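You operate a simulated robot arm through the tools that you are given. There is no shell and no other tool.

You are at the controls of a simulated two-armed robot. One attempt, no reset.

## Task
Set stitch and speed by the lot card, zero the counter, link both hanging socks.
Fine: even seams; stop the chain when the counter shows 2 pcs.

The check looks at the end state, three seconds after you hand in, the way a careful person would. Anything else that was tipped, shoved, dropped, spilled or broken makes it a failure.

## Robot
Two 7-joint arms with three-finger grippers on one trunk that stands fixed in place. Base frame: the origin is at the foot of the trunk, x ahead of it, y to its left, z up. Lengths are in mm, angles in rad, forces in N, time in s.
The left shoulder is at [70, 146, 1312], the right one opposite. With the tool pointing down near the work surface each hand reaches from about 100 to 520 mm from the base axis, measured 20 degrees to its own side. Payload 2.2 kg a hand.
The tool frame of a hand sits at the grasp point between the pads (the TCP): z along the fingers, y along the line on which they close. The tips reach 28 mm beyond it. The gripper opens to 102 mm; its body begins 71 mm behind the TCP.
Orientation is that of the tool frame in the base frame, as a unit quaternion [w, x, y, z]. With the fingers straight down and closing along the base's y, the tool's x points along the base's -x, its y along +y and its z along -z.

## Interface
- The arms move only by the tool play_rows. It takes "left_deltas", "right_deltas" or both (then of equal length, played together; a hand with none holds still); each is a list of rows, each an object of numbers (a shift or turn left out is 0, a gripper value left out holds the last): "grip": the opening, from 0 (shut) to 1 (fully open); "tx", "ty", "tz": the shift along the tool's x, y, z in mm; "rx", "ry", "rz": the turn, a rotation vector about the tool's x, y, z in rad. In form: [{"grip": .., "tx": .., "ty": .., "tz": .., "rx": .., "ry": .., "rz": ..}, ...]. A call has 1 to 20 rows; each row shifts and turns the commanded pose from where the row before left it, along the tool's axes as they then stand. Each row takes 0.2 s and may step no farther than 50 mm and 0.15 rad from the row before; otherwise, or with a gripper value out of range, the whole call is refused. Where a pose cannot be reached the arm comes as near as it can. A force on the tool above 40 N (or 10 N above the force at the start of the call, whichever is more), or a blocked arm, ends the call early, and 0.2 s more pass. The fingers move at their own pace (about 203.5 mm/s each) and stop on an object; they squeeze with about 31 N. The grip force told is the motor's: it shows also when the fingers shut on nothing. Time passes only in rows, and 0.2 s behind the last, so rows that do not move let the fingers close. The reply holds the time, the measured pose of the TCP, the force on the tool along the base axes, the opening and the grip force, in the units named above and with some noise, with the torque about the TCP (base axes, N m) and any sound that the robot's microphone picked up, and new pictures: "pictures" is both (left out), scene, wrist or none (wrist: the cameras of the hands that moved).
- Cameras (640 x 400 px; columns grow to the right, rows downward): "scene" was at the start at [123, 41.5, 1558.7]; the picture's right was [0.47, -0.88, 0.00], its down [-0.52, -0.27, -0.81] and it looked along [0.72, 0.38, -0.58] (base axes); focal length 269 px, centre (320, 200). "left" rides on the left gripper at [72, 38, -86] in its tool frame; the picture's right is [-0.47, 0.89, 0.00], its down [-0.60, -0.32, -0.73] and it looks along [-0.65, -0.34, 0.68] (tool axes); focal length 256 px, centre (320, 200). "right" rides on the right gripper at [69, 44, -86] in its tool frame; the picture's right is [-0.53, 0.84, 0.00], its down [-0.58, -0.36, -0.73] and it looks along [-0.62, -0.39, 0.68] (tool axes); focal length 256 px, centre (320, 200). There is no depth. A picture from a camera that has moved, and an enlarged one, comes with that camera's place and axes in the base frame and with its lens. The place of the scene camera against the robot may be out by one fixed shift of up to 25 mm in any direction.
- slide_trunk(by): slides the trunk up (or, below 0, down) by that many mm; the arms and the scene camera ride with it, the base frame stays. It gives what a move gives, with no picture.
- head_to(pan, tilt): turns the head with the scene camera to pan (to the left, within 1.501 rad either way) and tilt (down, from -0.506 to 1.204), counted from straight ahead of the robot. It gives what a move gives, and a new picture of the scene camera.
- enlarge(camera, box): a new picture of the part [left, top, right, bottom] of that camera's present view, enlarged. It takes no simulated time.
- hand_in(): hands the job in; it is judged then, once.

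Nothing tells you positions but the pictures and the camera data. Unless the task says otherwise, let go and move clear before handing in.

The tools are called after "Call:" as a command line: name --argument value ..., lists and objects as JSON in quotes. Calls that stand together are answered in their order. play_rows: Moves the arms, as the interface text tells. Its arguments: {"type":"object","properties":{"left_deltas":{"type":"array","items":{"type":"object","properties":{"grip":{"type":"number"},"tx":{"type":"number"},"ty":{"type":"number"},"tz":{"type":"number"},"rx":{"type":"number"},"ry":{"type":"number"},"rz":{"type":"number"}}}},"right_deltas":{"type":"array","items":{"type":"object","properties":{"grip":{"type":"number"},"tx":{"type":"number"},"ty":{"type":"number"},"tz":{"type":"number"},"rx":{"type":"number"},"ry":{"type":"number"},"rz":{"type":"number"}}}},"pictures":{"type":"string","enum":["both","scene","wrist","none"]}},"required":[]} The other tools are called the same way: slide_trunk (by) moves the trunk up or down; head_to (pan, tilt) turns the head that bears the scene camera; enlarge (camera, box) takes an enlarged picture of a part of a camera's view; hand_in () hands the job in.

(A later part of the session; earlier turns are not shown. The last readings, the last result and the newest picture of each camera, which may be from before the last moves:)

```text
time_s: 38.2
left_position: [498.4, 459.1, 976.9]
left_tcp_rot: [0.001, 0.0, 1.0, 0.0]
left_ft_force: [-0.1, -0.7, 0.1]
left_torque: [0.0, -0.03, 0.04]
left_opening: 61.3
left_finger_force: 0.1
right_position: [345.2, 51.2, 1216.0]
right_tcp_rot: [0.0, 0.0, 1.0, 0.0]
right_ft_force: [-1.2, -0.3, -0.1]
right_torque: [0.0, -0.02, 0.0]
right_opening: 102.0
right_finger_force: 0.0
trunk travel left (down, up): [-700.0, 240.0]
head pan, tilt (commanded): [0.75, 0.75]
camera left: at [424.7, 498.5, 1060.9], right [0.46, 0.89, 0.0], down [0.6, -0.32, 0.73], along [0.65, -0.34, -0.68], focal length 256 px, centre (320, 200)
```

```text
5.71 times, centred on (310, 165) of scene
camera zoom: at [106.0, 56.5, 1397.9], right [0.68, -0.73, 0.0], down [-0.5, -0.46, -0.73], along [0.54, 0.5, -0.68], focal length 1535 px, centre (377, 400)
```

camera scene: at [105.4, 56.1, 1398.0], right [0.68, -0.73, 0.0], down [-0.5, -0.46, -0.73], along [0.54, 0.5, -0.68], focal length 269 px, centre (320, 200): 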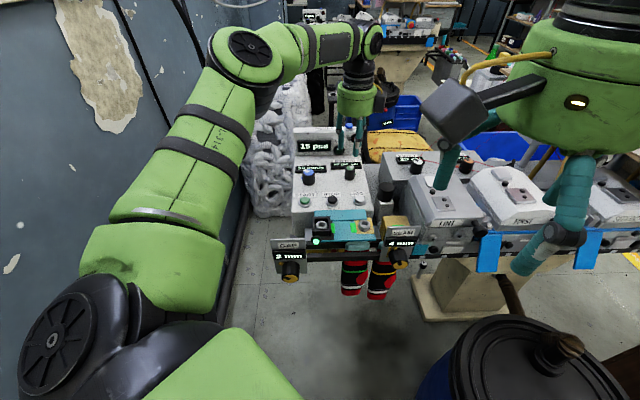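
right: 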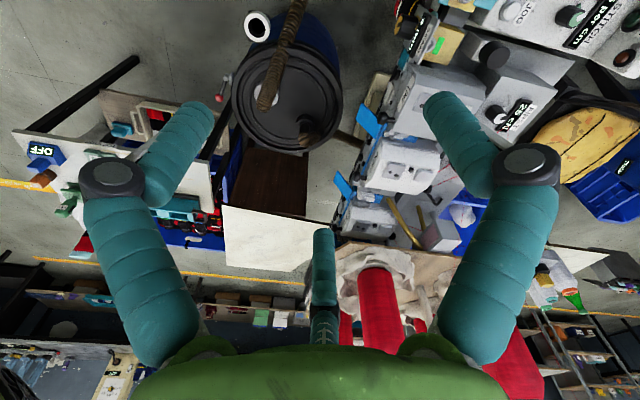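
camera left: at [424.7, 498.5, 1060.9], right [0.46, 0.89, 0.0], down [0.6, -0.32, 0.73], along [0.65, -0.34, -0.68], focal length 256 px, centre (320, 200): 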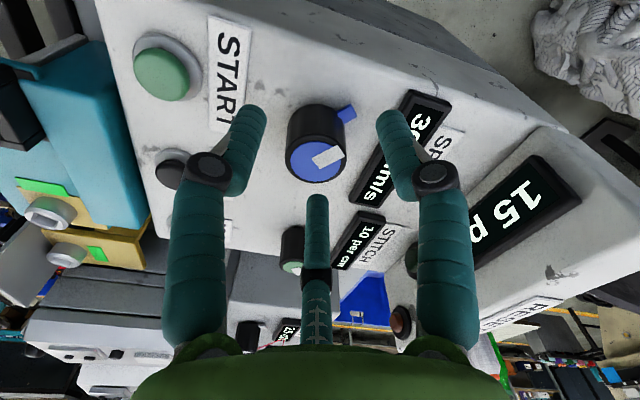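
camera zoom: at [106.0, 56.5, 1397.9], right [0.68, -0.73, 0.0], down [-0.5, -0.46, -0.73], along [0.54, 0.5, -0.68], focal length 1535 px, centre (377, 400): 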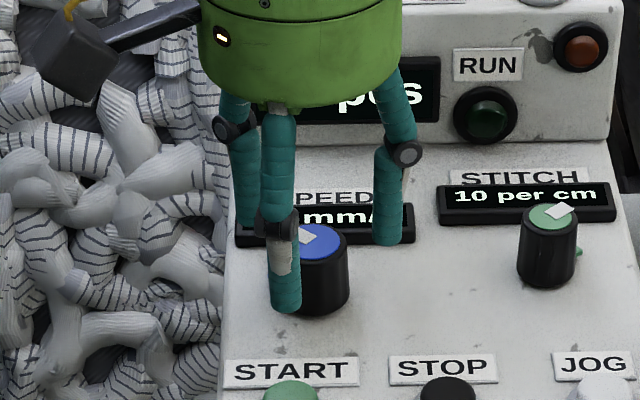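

I'm centred to within about 3 mm. I'll adjust slightly, lower 3 mm and close on the SPEED knob.

Call:
play_rows --left_deltas '[{"tx": -1.5, "ty": -2.8, "tz": 3}, {"grip": 0.25}, {}, {}]' --pictures "wrist"

Call:
enlarge --camera "left" --box '[200, 60, 440, 240]'

```text
time_s: 39.2
left_position: [497.1, 457.1, 972.7]
left_tcp_rot: [-0.001, 0.0, 1.0, 0.0]
left_ft_force: [-4.5, -1.1, -2.3]
left_torque: [0.14, 0.04, -0.05]
left_opening: 31.8
left_finger_force: 44.8
right_position: [345.0, 51.8, 1217.0]
right_tcp_rot: [0.0, -0.001, 1.0, -0.001]
right_ft_force: [-0.1, -1.3, 0.6]
right_torque: [0.02, 0.0, 0.02]
right_opening: 102.0
right_finger_force: 0.1
trunk travel left (down, up): [-700.0, 240.0]
head pan, tilt (commanded): [0.75, 0.75]
camera left: at [424.9, 496.0, 1057.8], right [0.46, 0.89, 0.0], down [0.6, -0.32, 0.73], along [0.65, -0.34, -0.68], focal length 256 px, centre (320, 200)
```

left: 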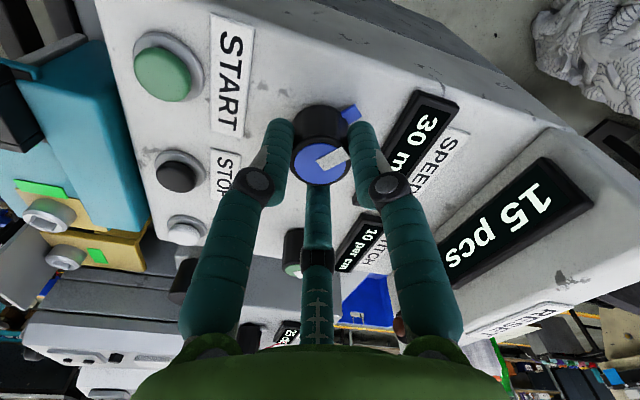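

```text
2.22 times, centred on (320, 150) of left
camera zoom: at [424.9, 496.0, 1057.8], right [0.46, 0.89, 0.0], down [0.6, -0.32, 0.73], along [0.65, -0.34, -0.68], focal length 569 px, centre (320, 311)
```

zoom: 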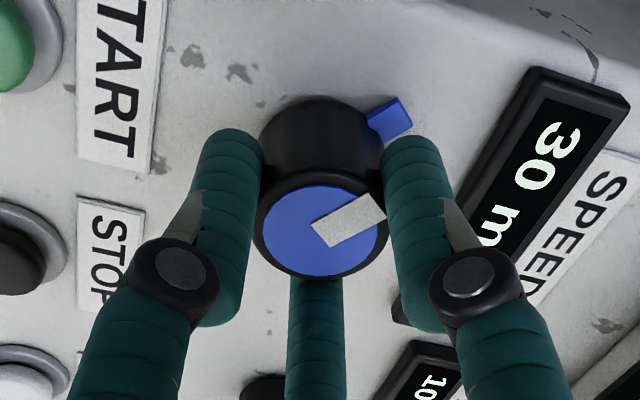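

The grip on SPEED is firm at a 31.8 mm opening. I'll relieve the side force slightly and turn clockwise, checking the display.

Call:
play_rows --left_deltas '[{"tx": 0.8}, {"rz": 0.12}, {"rz": 0.12}, {}]' --pictures "wrist"

Call:
enlarge --camera "left" --box '[200, 60, 440, 240]'

Call:
play_rows --left_deltas '[{"rz": 0.12}, {"rz": 0.12}, {}]' --pictures "wrist"

```text
time_s: 40.2
left_position: [497.0, 456.7, 973.5]
left_tcp_rot: [0.002, 0.12, 0.993, 0.0]
left_ft_force: [0.9, 0.6, 6.8]
left_torque: [-0.22, 0.33, -0.01]
left_opening: 31.9
left_finger_force: 44.8
right_position: [345.8, 51.6, 1217.3]
right_tcp_rot: [-0.001, 0.0, 1.0, 0.0]
right_ft_force: [0.7, 0.2, 0.6]
right_torque: [-0.01, 0.02, -0.01]
right_opening: 101.9
right_finger_force: 0.1
trunk travel left (down, up): [-700.0, 240.0]
head pan, tilt (commanded): [0.75, 0.75]
camera left: at [435.5, 512.2, 1057.5], right [0.66, 0.75, 0.0], down [0.51, -0.45, 0.73], along [0.55, -0.48, -0.68], focal length 256 px, centre (320, 200)
```

left: 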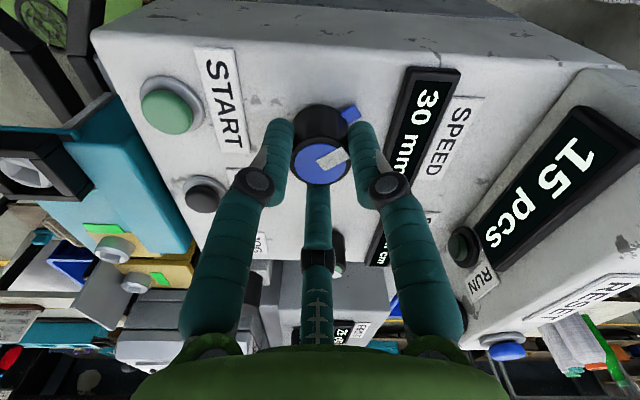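

```text
2.22 times, centred on (320, 150) of left
camera zoom: at [435.5, 512.2, 1057.5], right [0.66, 0.75, 0.0], down [0.51, -0.45, 0.73], along [0.55, -0.48, -0.68], focal length 569 px, centre (320, 311)
```

zoom: 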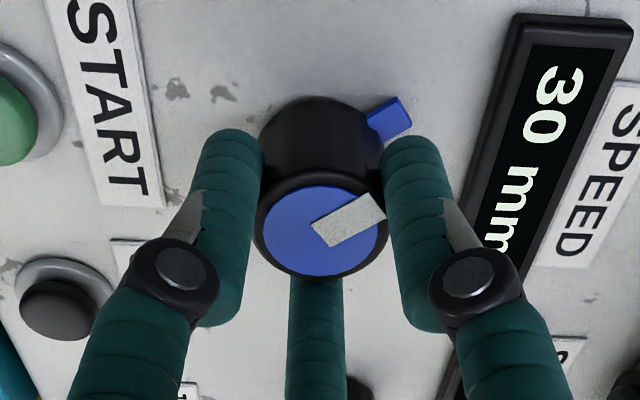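

```text
time_s: 41.0
left_position: [497.0, 456.9, 972.1]
left_tcp_rot: [0.002, 0.238, 0.971, 0.001]
left_ft_force: [0.1, 1.4, 9.4]
left_torque: [-0.56, -0.48, -0.03]
left_opening: 31.5
left_finger_force: 45.1
right_position: [345.0, 51.0, 1218.3]
right_tcp_rot: [0.001, 0.001, 1.0, 0.001]
right_ft_force: [0.3, 1.4, 0.8]
right_torque: [-0.01, 0.0, -0.03]
right_opening: 101.7
right_finger_force: 0.1
trunk travel left (down, up): [-700.0, 240.0]
head pan, tilt (commanded): [0.75, 0.75]
camera left: at [450.2, 525.2, 1057.6], right [0.82, 0.57, 0.0], down [0.39, -0.56, 0.73], along [0.42, -0.6, -0.68], focal length 256 px, centre (320, 200)
```

left: 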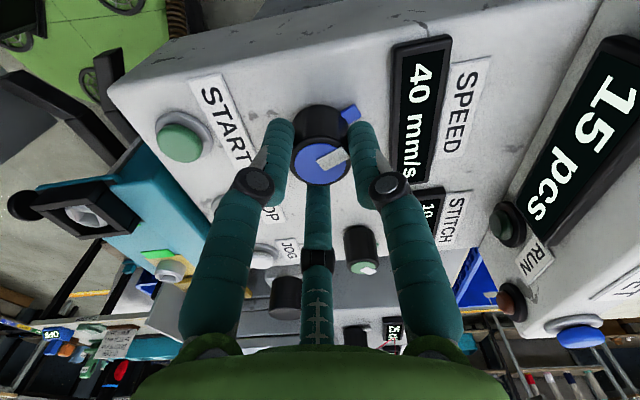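

The display shows 40 mm/s at 0.48 rad, the same pattern as STITCH. I'll ease up 1 mm and keep turning toward 50.

Call:
play_rows --left_deltas '[{"tz": -0.8}, {"rz": 0.12}, {"rz": 0.12}, {"rz": 0.12}, {"rz": 0.12}, {}]' --pictures "wrist"

Call:
enlarge --camera "scene" --box '[270, 130, 350, 200]'

```text
time_s: 42.5
left_position: [497.0, 456.4, 972.5]
left_tcp_rot: [0.0, 0.463, 0.886, 0.001]
left_ft_force: [-0.4, -2.6, 6.6]
left_torque: [-0.38, 0.14, 0.0]
left_opening: 31.8
left_finger_force: 45.4
right_position: [345.4, 50.3, 1216.5]
right_tcp_rot: [-0.001, 0.0, 1.0, 0.001]
right_ft_force: [0.5, 0.6, 0.1]
right_torque: [-0.01, 0.0, 0.02]
right_opening: 102.0
right_finger_force: 0.0
trunk travel left (down, up): [-700.0, 240.0]
head pan, tilt (commanded): [0.75, 0.75]
camera left: at [486.8, 539.1, 1057.8], right [0.99, 0.12, 0.0], down [0.08, -0.68, 0.73], along [0.09, -0.72, -0.68], focal length 256 px, centre (320, 200)
```

left: 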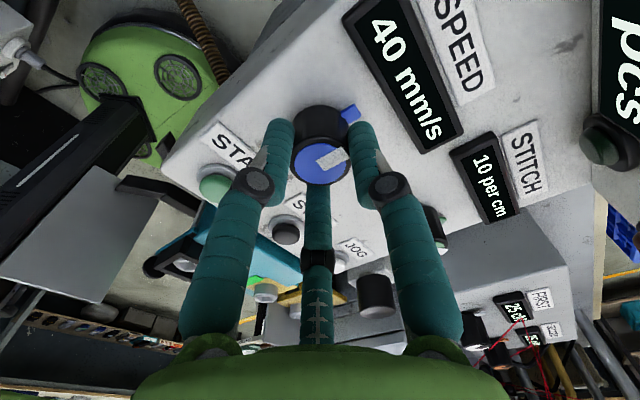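

```text
5.71 times, centred on (310, 165) of scene
camera zoom: at [105.3, 55.1, 1398.1], right [0.68, -0.73, 0.0], down [-0.5, -0.46, -0.73], along [0.54, 0.5, -0.68], focal length 1535 px, centre (377, 400)
```

zoom: 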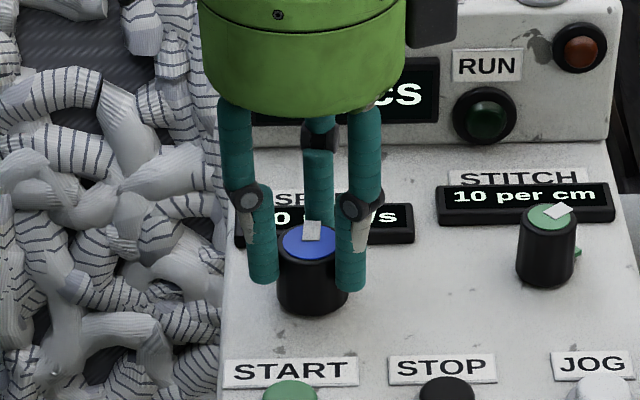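

It reads 40 mm/s with the pointer near straight up. I'll continue in steps, reading the display from the wrist camera.

Call:
play_rows --left_deltas '[{"rz": 0.12}, {"rz": 0.12}, {}]' --pictures "wrist"

Call:
play_rows --left_deltas '[{"rz": 0.12}, {}]' --pictures "wrist"

Call:
play_rows --left_deltas '[{"rz": 0.12}, {}]' --pictures "wrist"

```text
time_s: 43.2
left_position: [497.8, 457.9, 972.3]
left_tcp_rot: [0.001, 0.566, 0.825, 0.001]
left_ft_force: [2.1, -7.6, 2.7]
left_torque: [-0.43, -0.28, 0.01]
left_opening: 31.6
left_finger_force: 45.1
right_position: [345.5, 50.0, 1217.3]
right_tcp_rot: [0.001, 0.0, 1.0, 0.001]
right_ft_force: [-0.4, -0.4, -0.5]
right_torque: [0.01, -0.01, 0.02]
right_opening: 101.9
right_finger_force: 0.1
trunk travel left (down, up): [-700.0, 240.0]
head pan, tilt (commanded): [0.75, 0.75]
camera left: at [506.3, 539.1, 1057.9], right [0.99, -0.12, 0.0], down [-0.08, -0.68, 0.73], along [-0.08, -0.73, -0.68], focal length 256 px, centre (320, 200)
```

left: 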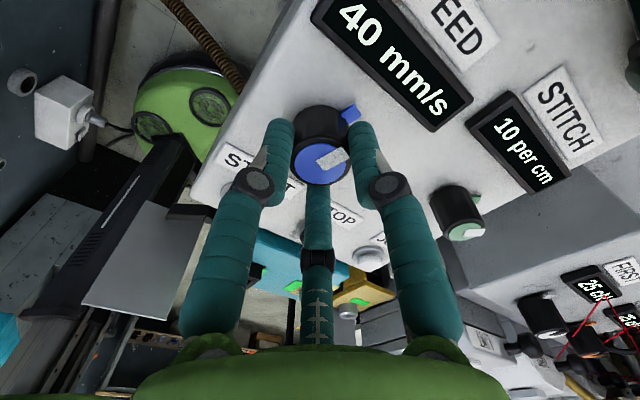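

```text
time_s: 43.9
left_position: [497.8, 457.9, 972.2]
left_tcp_rot: [-0.002, 0.613, 0.79, 0.0]
left_ft_force: [1.0, -9.8, -2.8]
left_torque: [-0.4, -0.68, 0.0]
left_opening: 31.8
left_finger_force: 44.7
right_position: [346.3, 50.8, 1215.4]
right_tcp_rot: [0.001, 0.0, 1.0, 0.001]
right_ft_force: [-0.6, -0.9, -0.4]
right_torque: [0.04, -0.02, 0.0]
right_opening: 102.0
right_finger_force: 0.1
trunk travel left (down, up): [-700.0, 240.0]
head pan, tilt (commanded): [0.75, 0.75]
camera left: at [516.1, 537.5, 1057.9], right [0.97, -0.23, 0.0], down [-0.16, -0.66, 0.73], along [-0.17, -0.71, -0.68], focal length 256 px, centre (320, 200)
```

left: 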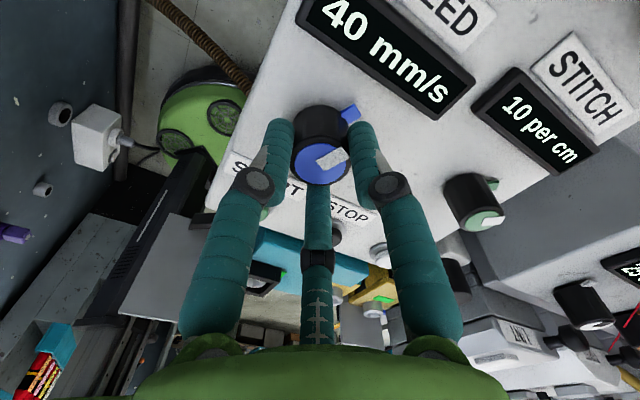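

```text
time_s: 44.5
left_position: [497.5, 458.0, 971.7]
left_tcp_rot: [0.0, 0.66, 0.752, 0.001]
left_ft_force: [2.0, -6.8, 4.3]
left_torque: [-0.65, 0.53, -0.01]
left_opening: 31.5
left_finger_force: 45.3
right_position: [345.2, 50.2, 1216.8]
right_tcp_rot: [0.0, 0.0, 1.0, 0.001]
right_ft_force: [-0.3, 0.9, 0.0]
right_torque: [0.0, 0.01, 0.0]
right_opening: 102.0
right_finger_force: 0.1
trunk travel left (down, up): [-700.0, 240.0]
head pan, tilt (commanded): [0.75, 0.75]
camera left: at [525.4, 534.5, 1058.0], right [0.94, -0.35, 0.0], down [-0.24, -0.64, 0.73], along [-0.25, -0.68, -0.68], focal length 256 px, centre (320, 200)
```

left: 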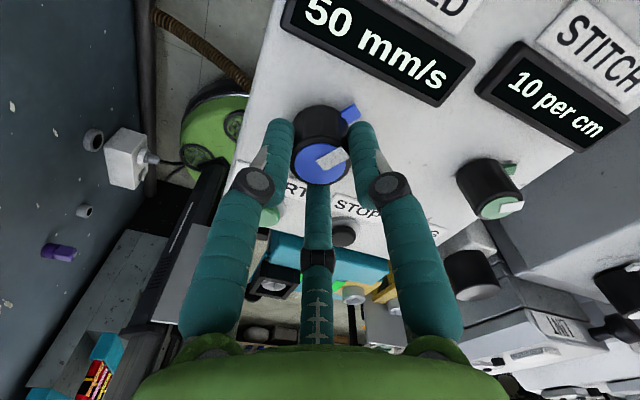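

It has flipped to 50 mm/s. I'll turn about 0.3 rad further to sit safely inside the 50 band.

Call:
play_rows --left_deltas '[{"rz": 0.1}, {"rz": 0.1}, {"rz": 0.1}, {}]' --pictures "wrist"

Call:
enlarge --camera "left" --box '[280, 0, 480, 120]'

Call:
enlarge --camera "scene" --box '[270, 130, 390, 210]'

```text
time_s: 45.5
left_position: [497.5, 457.9, 972.3]
left_tcp_rot: [-0.001, 0.765, 0.644, 0.002]
left_ft_force: [-1.2, -7.2, 3.9]
left_torque: [-0.14, -0.16, -0.07]
left_opening: 31.8
left_finger_force: 45.3
right_position: [346.0, 49.8, 1216.3]
right_tcp_rot: [0.0, 0.0, 1.0, 0.0]
right_ft_force: [-0.4, -0.4, -0.5]
right_torque: [0.02, -0.01, -0.03]
right_opening: 101.9
right_finger_force: 0.1
trunk travel left (down, up): [-700.0, 240.0]
head pan, tilt (commanded): [0.75, 0.75]
camera left: at [546.7, 522.7, 1058.0], right [0.79, -0.61, 0.0], down [-0.42, -0.54, 0.73], along [-0.44, -0.58, -0.68], focal length 256 px, centre (320, 200)
```

left: 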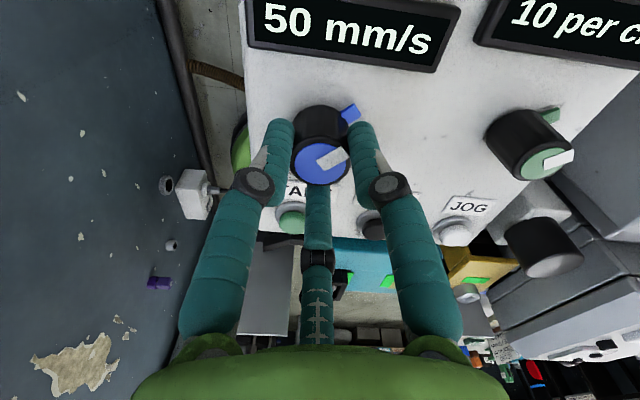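

```text
3.20 times, centred on (380, 60) of left
camera zoom: at [546.7, 522.7, 1058.0], right [0.79, -0.61, 0.0], down [-0.42, -0.54, 0.73], along [-0.44, -0.58, -0.68], focal length 819 px, centre (128, 648)
```

zoom: 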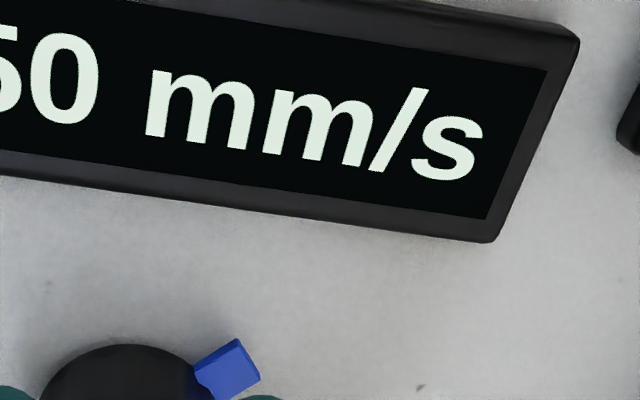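

```text
5.00 times, centred on (330, 170) of scene
camera zoom: at [105.3, 54.5, 1398.1], right [0.68, -0.73, 0.0], down [-0.5, -0.46, -0.73], along [0.54, 0.5, -0.68], focal length 1343 px, centre (270, 350)
```

zoom: 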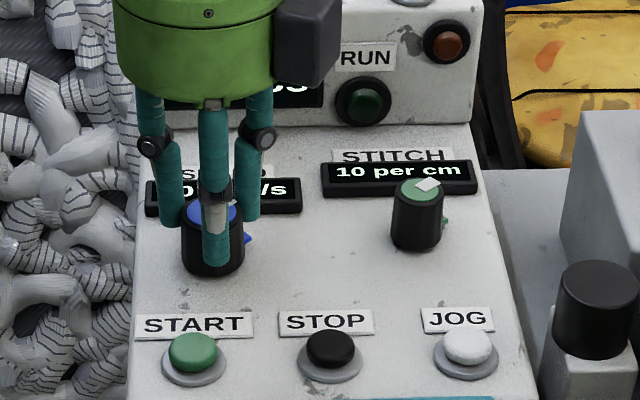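

SPEED reads 50 mm/s and STITCH reads 10 per cm. I'll release, lift and rotate the hand back.

Call:
play_rows --left_deltas '[{"grip": 0.48}, {}, {"tz": -30}, {"tz": -45}, {}]' --pictures "both"

Call:
enlarge --camera "scene" --box '[270, 110, 390, 220]'

```text
time_s: 46.6
left_position: [499.5, 458.6, 1045.3]
left_tcp_rot: [0.002, 0.764, 0.645, 0.001]
left_ft_force: [-0.1, 0.3, -0.1]
left_torque: [0.0, -0.01, 0.0]
left_opening: 49.0
left_finger_force: 0.1
right_position: [347.5, 52.9, 1216.8]
right_tcp_rot: [0.001, 0.0, 1.0, 0.0]
right_ft_force: [0.6, 0.5, 0.5]
right_torque: [-0.03, 0.05, 0.01]
right_opening: 101.9
right_finger_force: 0.1
trunk travel left (down, up): [-700.0, 240.0]
head pan, tilt (commanded): [0.75, 0.75]
camera scene: at [106.8, 57.2, 1397.8], right [0.68, -0.73, 0.0], down [-0.5, -0.47, -0.73], along [0.53, 0.5, -0.68], focal length 269 px, centre (320, 200)
camera left: at [547.3, 524.4, 1131.1], right [0.79, -0.61, 0.0], down [-0.42, -0.54, 0.73], along [-0.44, -0.58, -0.68], focal length 256 px, centre (320, 200)
```

scene: 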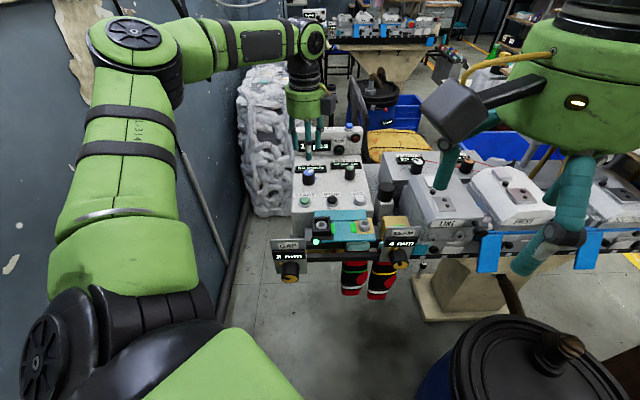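
left: 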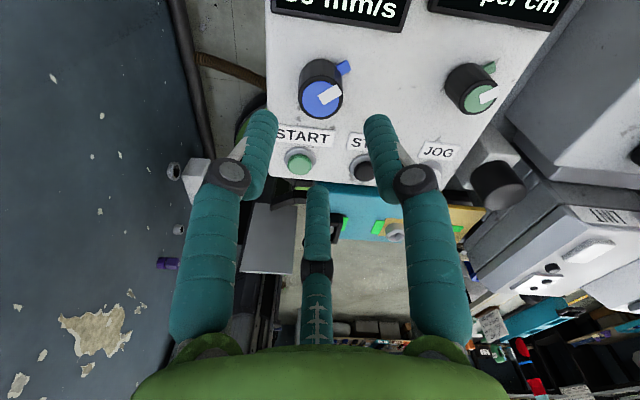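

```text
3.64 times, centred on (330, 165) of scene
camera zoom: at [106.8, 57.2, 1397.8], right [0.68, -0.73, 0.0], down [-0.5, -0.47, -0.73], along [0.53, 0.5, -0.68], focal length 977 px, centre (284, 327)
```

zoom: 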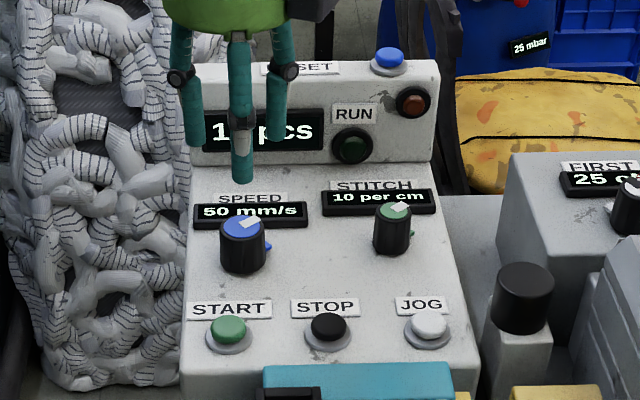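

Both dials are set: SPEED 50 mm/s and STITCH 10 per cm. Now for RESET, the blue button on top of the back box: I'll rotate the hand back, close the fingers and move up and outward toward it.

Call:
play_rows --left_deltas '[{"grip": 0.0, "tz": -10, "rz": -0.124}, {"tz": -10, "rz": -0.124}, {"tz": -10, "rz": -0.124}, {"tz": -10, "rz": -0.124}, {"tz": -10, "rz": -0.124}, {"rz": -0.124}, {"rz": -0.124}, {"rz": -0.124}, {"rz": -0.124}, {"rz": -0.124}, {"rz": -0.124}, {"rz": -0.124}, {"rz": -0.124}, {"rz": -0.124}, {}]' --pictures "none"

Call:
play_rows --left_deltas '[{"tx": -40, "ty": 0}, {"tx": -40, "ty": 5}, {"tx": -40, "ty": 5}, {"tx": -35, "ty": 3}, {}]' --pictures "both"

```text
time_s: 49.9
left_position: [498.3, 458.6, 1097.0]
left_tcp_rot: [0.001, 0.002, 1.0, 0.0]
left_ft_force: [-0.2, 0.0, 0.3]
left_torque: [0.0, 0.04, 0.0]
left_opening: 2.2
left_finger_force: 31.6
right_position: [345.8, 52.2, 1216.7]
right_tcp_rot: [0.0, -0.001, 1.0, 0.0]
right_ft_force: [0.0, 0.2, 0.7]
right_torque: [0.01, -0.03, 0.0]
right_opening: 102.2
right_finger_force: 0.1
trunk travel left (down, up): [-700.0, 240.0]
head pan, tilt (commanded): [0.75, 0.75]
```

```text
time_s: 51.0
left_position: [574.9, 458.8, 1097.7]
left_tcp_rot: [0.001, 0.003, 1.0, 0.0]
left_ft_force: [-0.4, 0.6, 0.7]
left_torque: [0.06, 0.0, -0.05]
left_opening: 2.1
left_finger_force: 31.4
left hand out of reach, approached as far as the arm can: row 3, 4
right_position: [347.1, 51.5, 1217.1]
right_tcp_rot: [0.0, 0.0, 1.0, 0.0]
right_ft_force: [-0.5, 0.4, 0.3]
right_torque: [-0.01, 0.01, -0.03]
right_opening: 102.0
right_finger_force: 0.0
trunk travel left (down, up): [-700.0, 240.0]
head pan, tilt (commanded): [0.75, 0.75]
camera scene: at [107.4, 56.4, 1397.8], right [0.68, -0.73, 0.0], down [-0.5, -0.46, -0.73], along [0.53, 0.5, -0.68], focal length 269 px, centre (320, 200)
camera left: at [504.0, 498.0, 1181.7], right [0.47, 0.88, 0.0], down [0.6, -0.32, 0.73], along [0.65, -0.34, -0.68], focal length 256 px, centre (320, 200)
```

scene: 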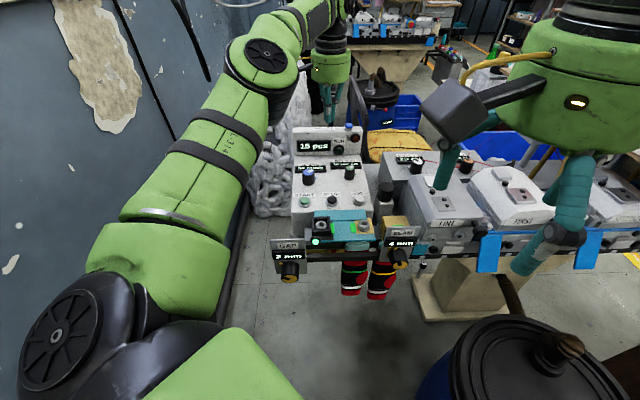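
left: 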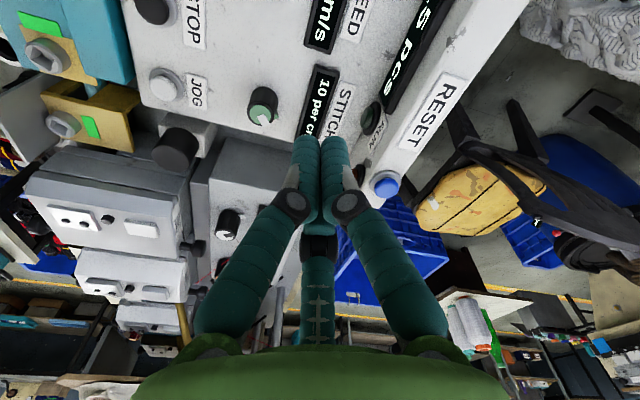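

With the tool straight down, the arm runs out of reach near x≈575. I'll tilt the fingers outward by about 0.6 rad, which moves the wrist back and extends reach to RESET.

Call:
play_rows --left_deltas '[{"rx": -0.0556, "ry": -0.1063}, {"rx": -0.0556, "ry": -0.1063}, {"rx": -0.0556, "ry": -0.1063}, {"rx": -0.0556, "ry": -0.1063}, {"rx": -0.0556, "ry": -0.1063}, {}]' --pictures "both"

```text
time_s: 52.5
left_position: [578.4, 459.6, 1095.3]
left_tcp_rot: [0.263, 0.003, 0.955, 0.137]
left_ft_force: [-0.7, 0.4, -0.9]
left_torque: [0.0, 0.03, 0.0]
left_opening: 2.2
left_finger_force: 30.5
right_position: [346.3, 52.8, 1217.0]
right_tcp_rot: [0.0, 0.0, 1.0, 0.0]
right_ft_force: [-0.6, -0.6, -0.1]
right_torque: [0.02, 0.01, 0.01]
right_opening: 102.0
right_finger_force: 0.1
trunk travel left (down, up): [-700.0, 240.0]
head pan, tilt (commanded): [0.75, 0.75]
camera scene: at [106.6, 56.6, 1397.9], right [0.68, -0.73, 0.0], down [-0.5, -0.47, -0.73], along [0.53, 0.5, -0.68], focal length 269 px, centre (320, 200)
camera left: at [470.1, 479.5, 1139.5], right [0.34, 0.82, 0.47], down [0.17, -0.54, 0.82], along [0.92, -0.2, -0.33], focal length 256 px, centre (320, 200)
```

scene: 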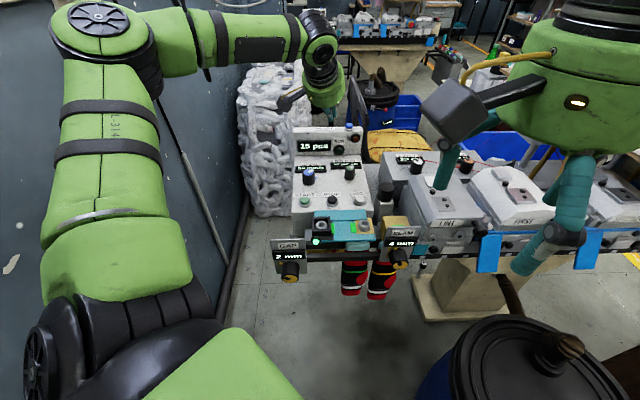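
left: 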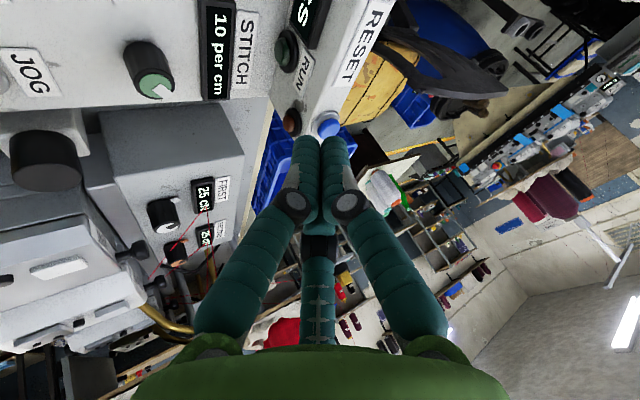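

The tilt worked and the clamped pose is well behaved. RESET is at about (699, 475, 994), and I'll bring the closed fingertips roughly 25 mm above it.

Call:
play_rows --left_deltas '[{"tx": -22.8, "ty": -3.7, "tz": 33.8}, {"tx": -22.8, "ty": -3.7, "tz": 33.8}, {"tx": -22.8, "ty": -3.7, "tz": 33.8}, {}]' --pictures "both"

Call:
enlarge --camera "left" --box '[240, 60, 420, 210]'

Call:
enlarge --camera "scene" --box '[280, 70, 400, 170]'

```text
time_s: 53.5
left_position: [690.7, 466.6, 1043.1]
left_tcp_rot: [0.262, 0.003, 0.955, 0.136]
left_ft_force: [-0.2, 0.5, -0.4]
left_torque: [0.0, 0.02, 0.01]
left_opening: 2.3
left_finger_force: 30.8
right_position: [345.5, 52.5, 1217.1]
right_tcp_rot: [0.0, 0.0, 1.0, 0.0]
right_ft_force: [0.7, 0.4, -0.2]
right_torque: [-0.02, -0.01, 0.03]
right_opening: 101.7
right_finger_force: 0.2
trunk travel left (down, up): [-700.0, 240.0]
head pan, tilt (commanded): [0.75, 0.75]
heard: click
camera scene: at [105.9, 57.0, 1397.9], right [0.68, -0.73, 0.0], down [-0.5, -0.47, -0.73], along [0.54, 0.5, -0.68], focal length 269 px, centre (320, 200)
camera left: at [582.0, 486.7, 1087.4], right [0.34, 0.82, 0.47], down [0.17, -0.54, 0.82], along [0.92, -0.2, -0.33], focal length 256 px, centre (320, 200)
```

scene: 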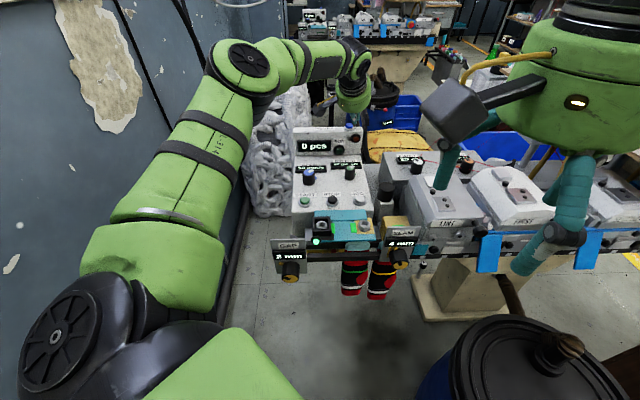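
left: 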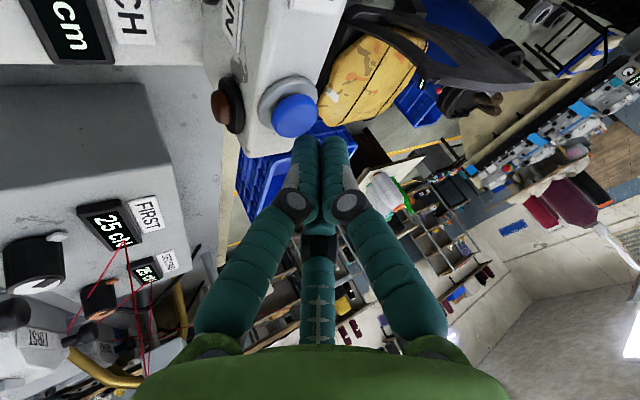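

```text
2.67 times, centred on (330, 135) of left
camera zoom: at [582.0, 486.7, 1087.4], right [0.34, 0.82, 0.47], down [0.17, -0.54, 0.82], along [0.92, -0.2, -0.33], focal length 683 px, centre (293, 373)
```

zoom: 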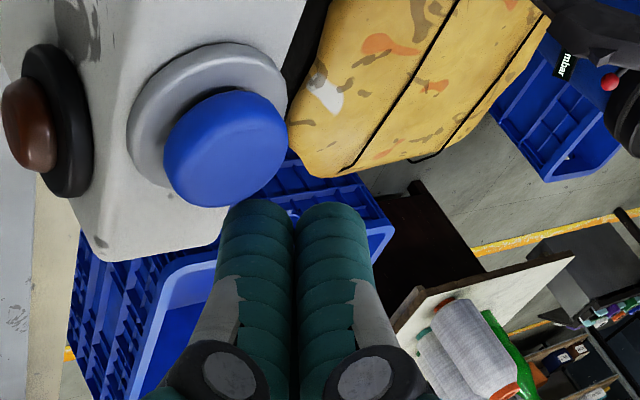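

```text
4.00 times, centred on (340, 120) of scene
camera zoom: at [105.9, 57.0, 1397.9], right [0.68, -0.73, 0.0], down [-0.5, -0.47, -0.73], along [0.54, 0.5, -0.68], focal length 1074 px, centre (240, 520)
```

zoom: 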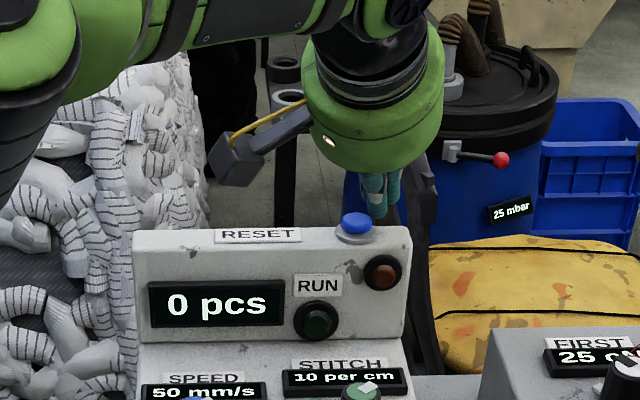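

As the fingertips passed over, they lightly clicked RESET, and the counter now reads 0 pcs. I'll lift straight up, retreat inward and bring the tool back to vertical.

Call:
play_rows --left_deltas '[{"tx": -15, "ty": 7.9, "tz": -24.7}, {"tx": -15, "ty": 7.9, "tz": -24.7}, {"tx": 30, "ty": -2, "tz": -16}, {"tx": 30, "ty": -2, "tz": -16}, {"tx": 30, "ty": -2, "tz": -16}, {"tx": 30, "ty": -2, "tz": -16}, {}]' --pictures "scene"

```text
time_s: 55.0
left_position: [554.1, 454.5, 1094.4]
left_tcp_rot: [0.263, 0.002, 0.955, 0.137]
left_ft_force: [-0.3, 0.6, 0.0]
left_torque: [0.01, 0.01, 0.02]
left_opening: 2.2
left_finger_force: 31.5
right_position: [346.1, 52.4, 1216.3]
right_tcp_rot: [-0.001, 0.0, 1.0, -0.001]
right_ft_force: [-0.4, -0.6, 0.0]
right_torque: [0.03, 0.04, 0.01]
right_opening: 101.8
right_finger_force: 0.0
trunk travel left (down, up): [-700.0, 240.0]
head pan, tilt (commanded): [0.75, 0.75]
camera scene: at [107.4, 56.2, 1397.8], right [0.68, -0.73, 0.0], down [-0.5, -0.46, -0.73], along [0.53, 0.5, -0.68], focal length 269 px, centre (320, 200)
```

scene: 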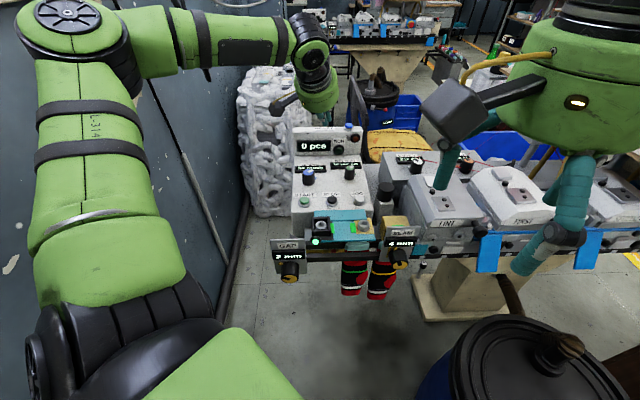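

The counter shows 0 pcs. I'll level the left tool and move the right hand up and to the right in free air so it doesn't block the view of the chain.

Call:
play_rows --left_deltas '[{"rx": 0.0556, "ry": 0.1063}, {"rx": 0.0556, "ry": 0.1063}, {"rx": 0.0556, "ry": 0.1063}, {"rx": 0.0556, "ry": 0.1063}, {"rx": 0.0556, "ry": 0.1063}, {}]' --right_deltas '[{"tz": -30}, {"ty": -40, "tz": -10}, {"ty": -45}, {"ty": -45}, {"ty": -45}, {}]' --pictures "scene"

Call:
head_to --pan 0.4 --tilt 0.75

Call:
enlarge --camera "scene" --box '[160, 180, 360, 330]'

Call:
enlarge --camera "scene" --box '[300, 140, 540, 300]'

```text
time_s: 56.5
left_position: [554.3, 455.0, 1093.5]
left_tcp_rot: [0.0, 0.004, 1.0, -0.002]
left_ft_force: [-0.5, -0.1, -0.6]
left_torque: [-0.04, 0.0, 0.02]
left_opening: 2.1
left_finger_force: 30.7
right_position: [341.7, -120.9, 1252.6]
right_tcp_rot: [0.0, 0.0, 1.0, -0.001]
right_ft_force: [-0.8, 0.0, 0.6]
right_torque: [-0.01, -0.02, 0.0]
right_opening: 102.2
right_finger_force: 0.0
trunk travel left (down, up): [-700.0, 240.0]
head pan, tilt (commanded): [0.75, 0.75]
camera scene: at [105.8, 58.5, 1397.9], right [0.68, -0.73, 0.0], down [-0.5, -0.47, -0.73], along [0.54, 0.5, -0.68], focal length 269 px, centre (320, 200)
```

scene: 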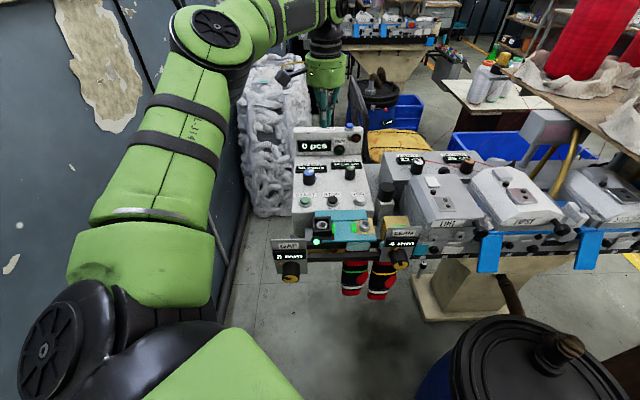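

```text
time_s: 57.3
left_position: [554.8, 455.0, 1094.1]
left_tcp_rot: [0.001, 0.002, 1.0, 0.001]
left_ft_force: [-0.6, -0.2, 0.4]
left_torque: [0.03, 0.0, 0.01]
left_opening: 2.0
left_finger_force: 30.9
right_position: [343.7, -122.4, 1254.4]
right_tcp_rot: [0.0, 0.0, 1.0, 0.0]
right_ft_force: [-0.2, 0.2, 0.4]
right_torque: [-0.03, 0.04, 0.01]
right_opening: 101.8
right_finger_force: 0.1
trunk travel left (down, up): [-700.0, 240.0]
head pan, tilt (commanded): [0.4, 0.75]
camera scene: at [122.1, 32.1, 1397.9], right [0.39, -0.92, 0.0], down [-0.63, -0.27, -0.73], along [0.67, 0.29, -0.68], focal length 269 px, centre (320, 200)
```

scene: 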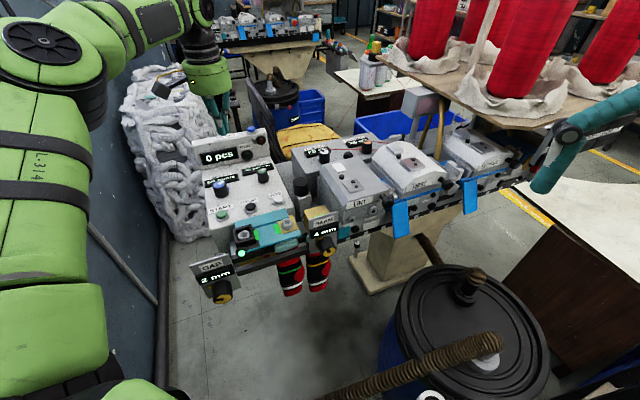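

```text
2.67 times, centred on (260, 255) of scene
camera zoom: at [122.1, 32.1, 1397.9], right [0.39, -0.92, 0.0], down [-0.63, -0.27, -0.73], along [0.67, 0.29, -0.68], focal length 716 px, centre (480, 53)
```

zoom: 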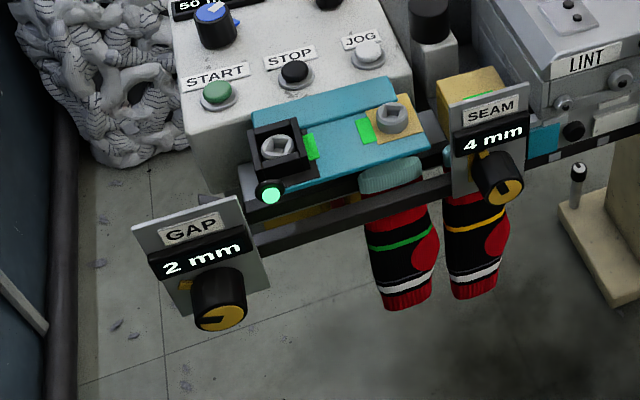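

```text
2.50 times, centred on (420, 220) of scene
camera zoom: at [122.1, 32.1, 1397.9], right [0.39, -0.92, 0.0], down [-0.63, -0.27, -0.73], along [0.67, 0.29, -0.68], focal length 672 px, centre (70, 150)
```

zoom: 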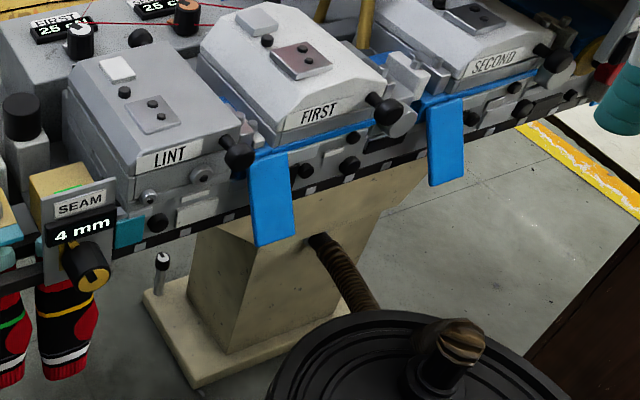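

The machine looks ready: GAP light is green, covers are shut, threads run, the counter is at 0 and both socks hang at the loading station. I'll bring the closed left fingertips above START at (434, 408, 931).

Call:
play_rows --left_deltas '[{"tx": 40, "ty": -15.7, "tz": 10}, {"tx": 40, "ty": -15.7, "tz": 15}, {"tx": 40, "ty": -15.7, "tz": 20}, {"tz": 35}, {"tz": 25}, {}]' --pictures "both"

Call:
enlarge --camera "left" --box '[240, 60, 420, 210]'

Call:
enlarge --camera "scene" --box '[180, 120, 320, 260]'

```text
time_s: 58.7
left_position: [431.4, 409.4, 989.2]
left_tcp_rot: [0.001, 0.003, 1.0, 0.0]
left_ft_force: [-0.2, 1.2, 0.3]
left_torque: [0.0, -0.06, -0.01]
left_opening: 2.0
left_finger_force: 30.8
right_position: [340.6, -122.3, 1254.0]
right_tcp_rot: [0.0, 0.0, 1.0, 0.0]
right_ft_force: [0.1, -0.2, 0.1]
right_torque: [0.0, -0.06, -0.03]
right_opening: 102.0
right_finger_force: 0.1
trunk travel left (down, up): [-700.0, 240.0]
head pan, tilt (commanded): [0.4, 0.75]
camera scene: at [121.3, 32.2, 1398.0], right [0.39, -0.92, 0.0], down [-0.63, -0.27, -0.73], along [0.67, 0.28, -0.68], focal length 269 px, centre (320, 200)
camera left: at [359.5, 447.8, 1073.6], right [0.47, 0.88, 0.0], down [0.6, -0.32, 0.73], along [0.65, -0.34, -0.68], focal length 256 px, centre (320, 200)
```

scene: 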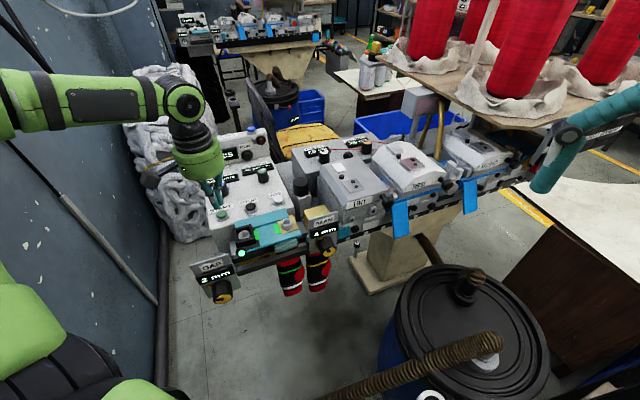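
left: 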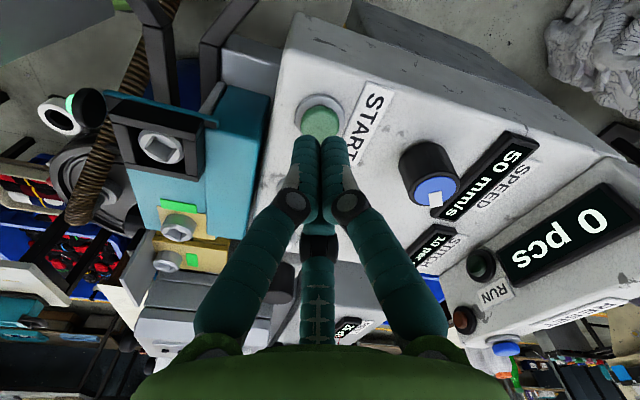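

```text
2.67 times, centred on (330, 135) of left
camera zoom: at [359.5, 447.8, 1073.6], right [0.47, 0.88, 0.0], down [0.6, -0.32, 0.73], along [0.65, -0.34, -0.68], focal length 683 px, centre (293, 373)
```

zoom: 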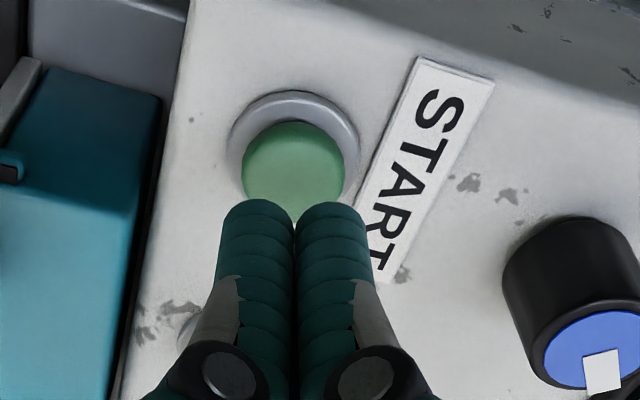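

```text
2.86 times, centred on (250, 190) of scene
camera zoom: at [121.3, 32.2, 1398.0], right [0.39, -0.92, 0.0], down [-0.63, -0.27, -0.73], along [0.67, 0.28, -0.68], focal length 768 px, centre (520, 229)
```

zoom: 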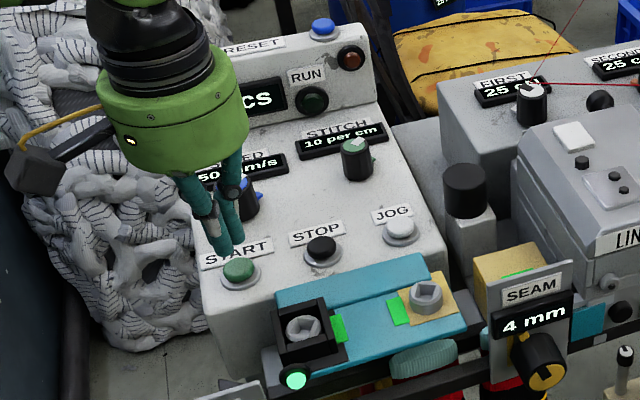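

The button ray agrees: START is at (434, 409, 931). I'll lower to just above it and then press gently, listening for the click.

Call:
play_rows --left_deltas '[{"tx": -2.5, "ty": -0.5, "tz": 16}, {"tz": 9}, {}]' --pictures "wrist"

Call:
enlarge --camera "left" --box '[240, 60, 420, 210]'

```text
time_s: 59.5
left_position: [435.9, 407.8, 965.1]
left_tcp_rot: [0.001, 0.003, 1.0, 0.001]
left_ft_force: [1.0, 0.1, 0.0]
left_torque: [0.01, 0.01, 0.0]
left_opening: 2.1
left_finger_force: 30.9
right_position: [342.5, -122.8, 1254.3]
right_tcp_rot: [0.0, 0.0, 1.0, 0.0]
right_ft_force: [-0.1, 0.1, -0.1]
right_torque: [0.01, -0.02, -0.02]
right_opening: 102.2
right_finger_force: 0.1
trunk travel left (down, up): [-700.0, 240.0]
head pan, tilt (commanded): [0.4, 0.75]
camera left: at [363.5, 447.0, 1049.5], right [0.47, 0.88, 0.0], down [0.6, -0.32, 0.73], along [0.65, -0.34, -0.68], focal length 256 px, centre (320, 200)
```

left: 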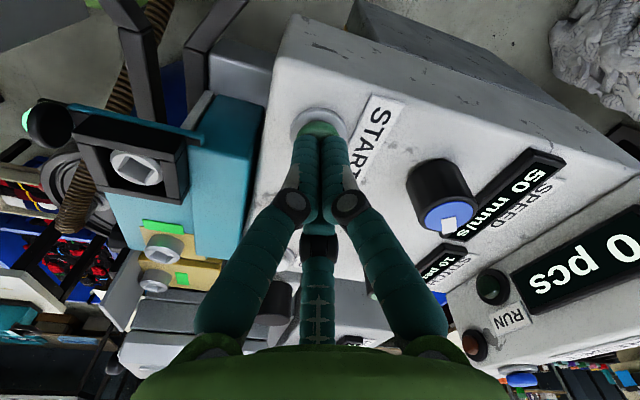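

```text
2.67 times, centred on (330, 135) of left
camera zoom: at [363.5, 447.0, 1049.5], right [0.47, 0.88, 0.0], down [0.6, -0.32, 0.73], along [0.65, -0.34, -0.68], focal length 683 px, centre (293, 373)
```

zoom: 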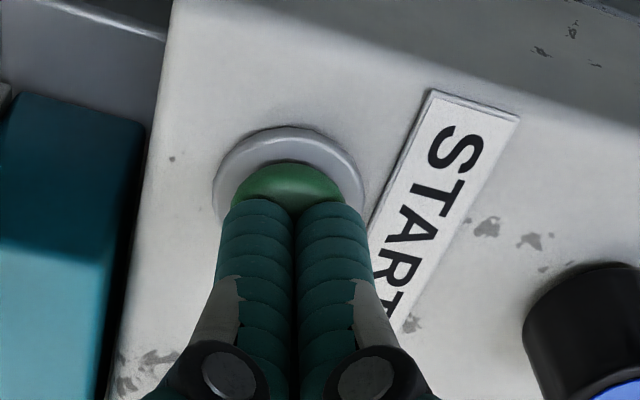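

The fingertips are about 6 mm above START. I'll press now.

Call:
play_rows --left_deltas '[{"tz": 4}, {"tz": 4}, {"tz": 3}]' --pictures "both"

```text
time_s: 60.3
left_position: [435.7, 406.0, 959.0]
left_tcp_rot: [0.008, 0.004, 1.0, 0.003]
left_ft_force: [-0.6, 13.4, 35.7]
left_torque: [0.33, 0.34, -0.11]
left_opening: 6.0
left_finger_force: 31.8
right_position: [338.9, -123.8, 1255.8]
right_tcp_rot: [0.002, 0.0, 1.0, 0.0]
right_ft_force: [0.2, 0.0, 0.1]
right_torque: [0.01, -0.02, 0.01]
right_opening: 102.1
right_finger_force: 0.1
trunk travel left (down, up): [-700.0, 240.0]
head pan, tilt (commanded): [0.4, 0.75]
heard: click
camera scene: at [117.4, 31.7, 1399.0], right [0.39, -0.92, 0.0], down [-0.63, -0.26, -0.73], along [0.68, 0.28, -0.68], focal length 269 px, centre (320, 200)
camera left: at [362.3, 445.7, 1043.0], right [0.47, 0.88, 0.01], down [0.59, -0.33, 0.74], along [0.65, -0.34, -0.67], focal length 256 px, centre (320, 200)
```

scene: 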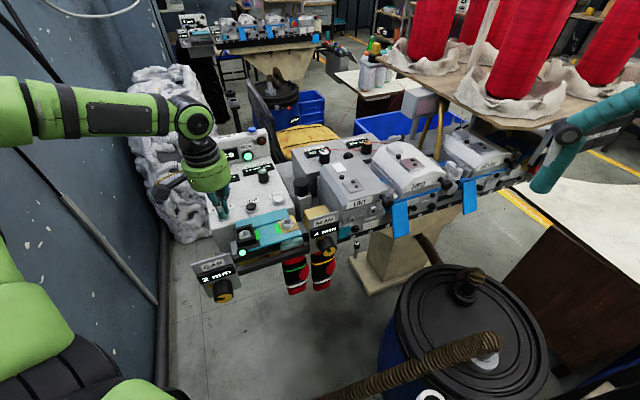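
left: 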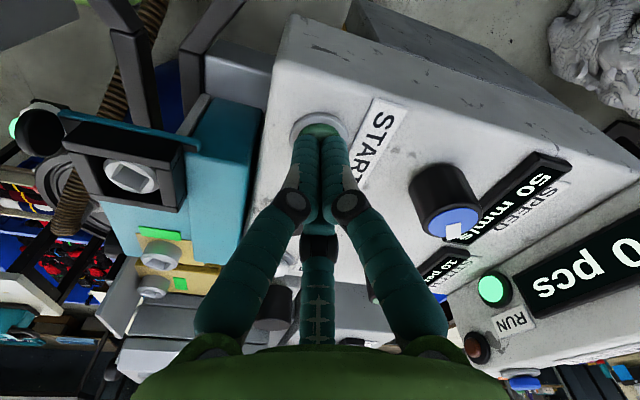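

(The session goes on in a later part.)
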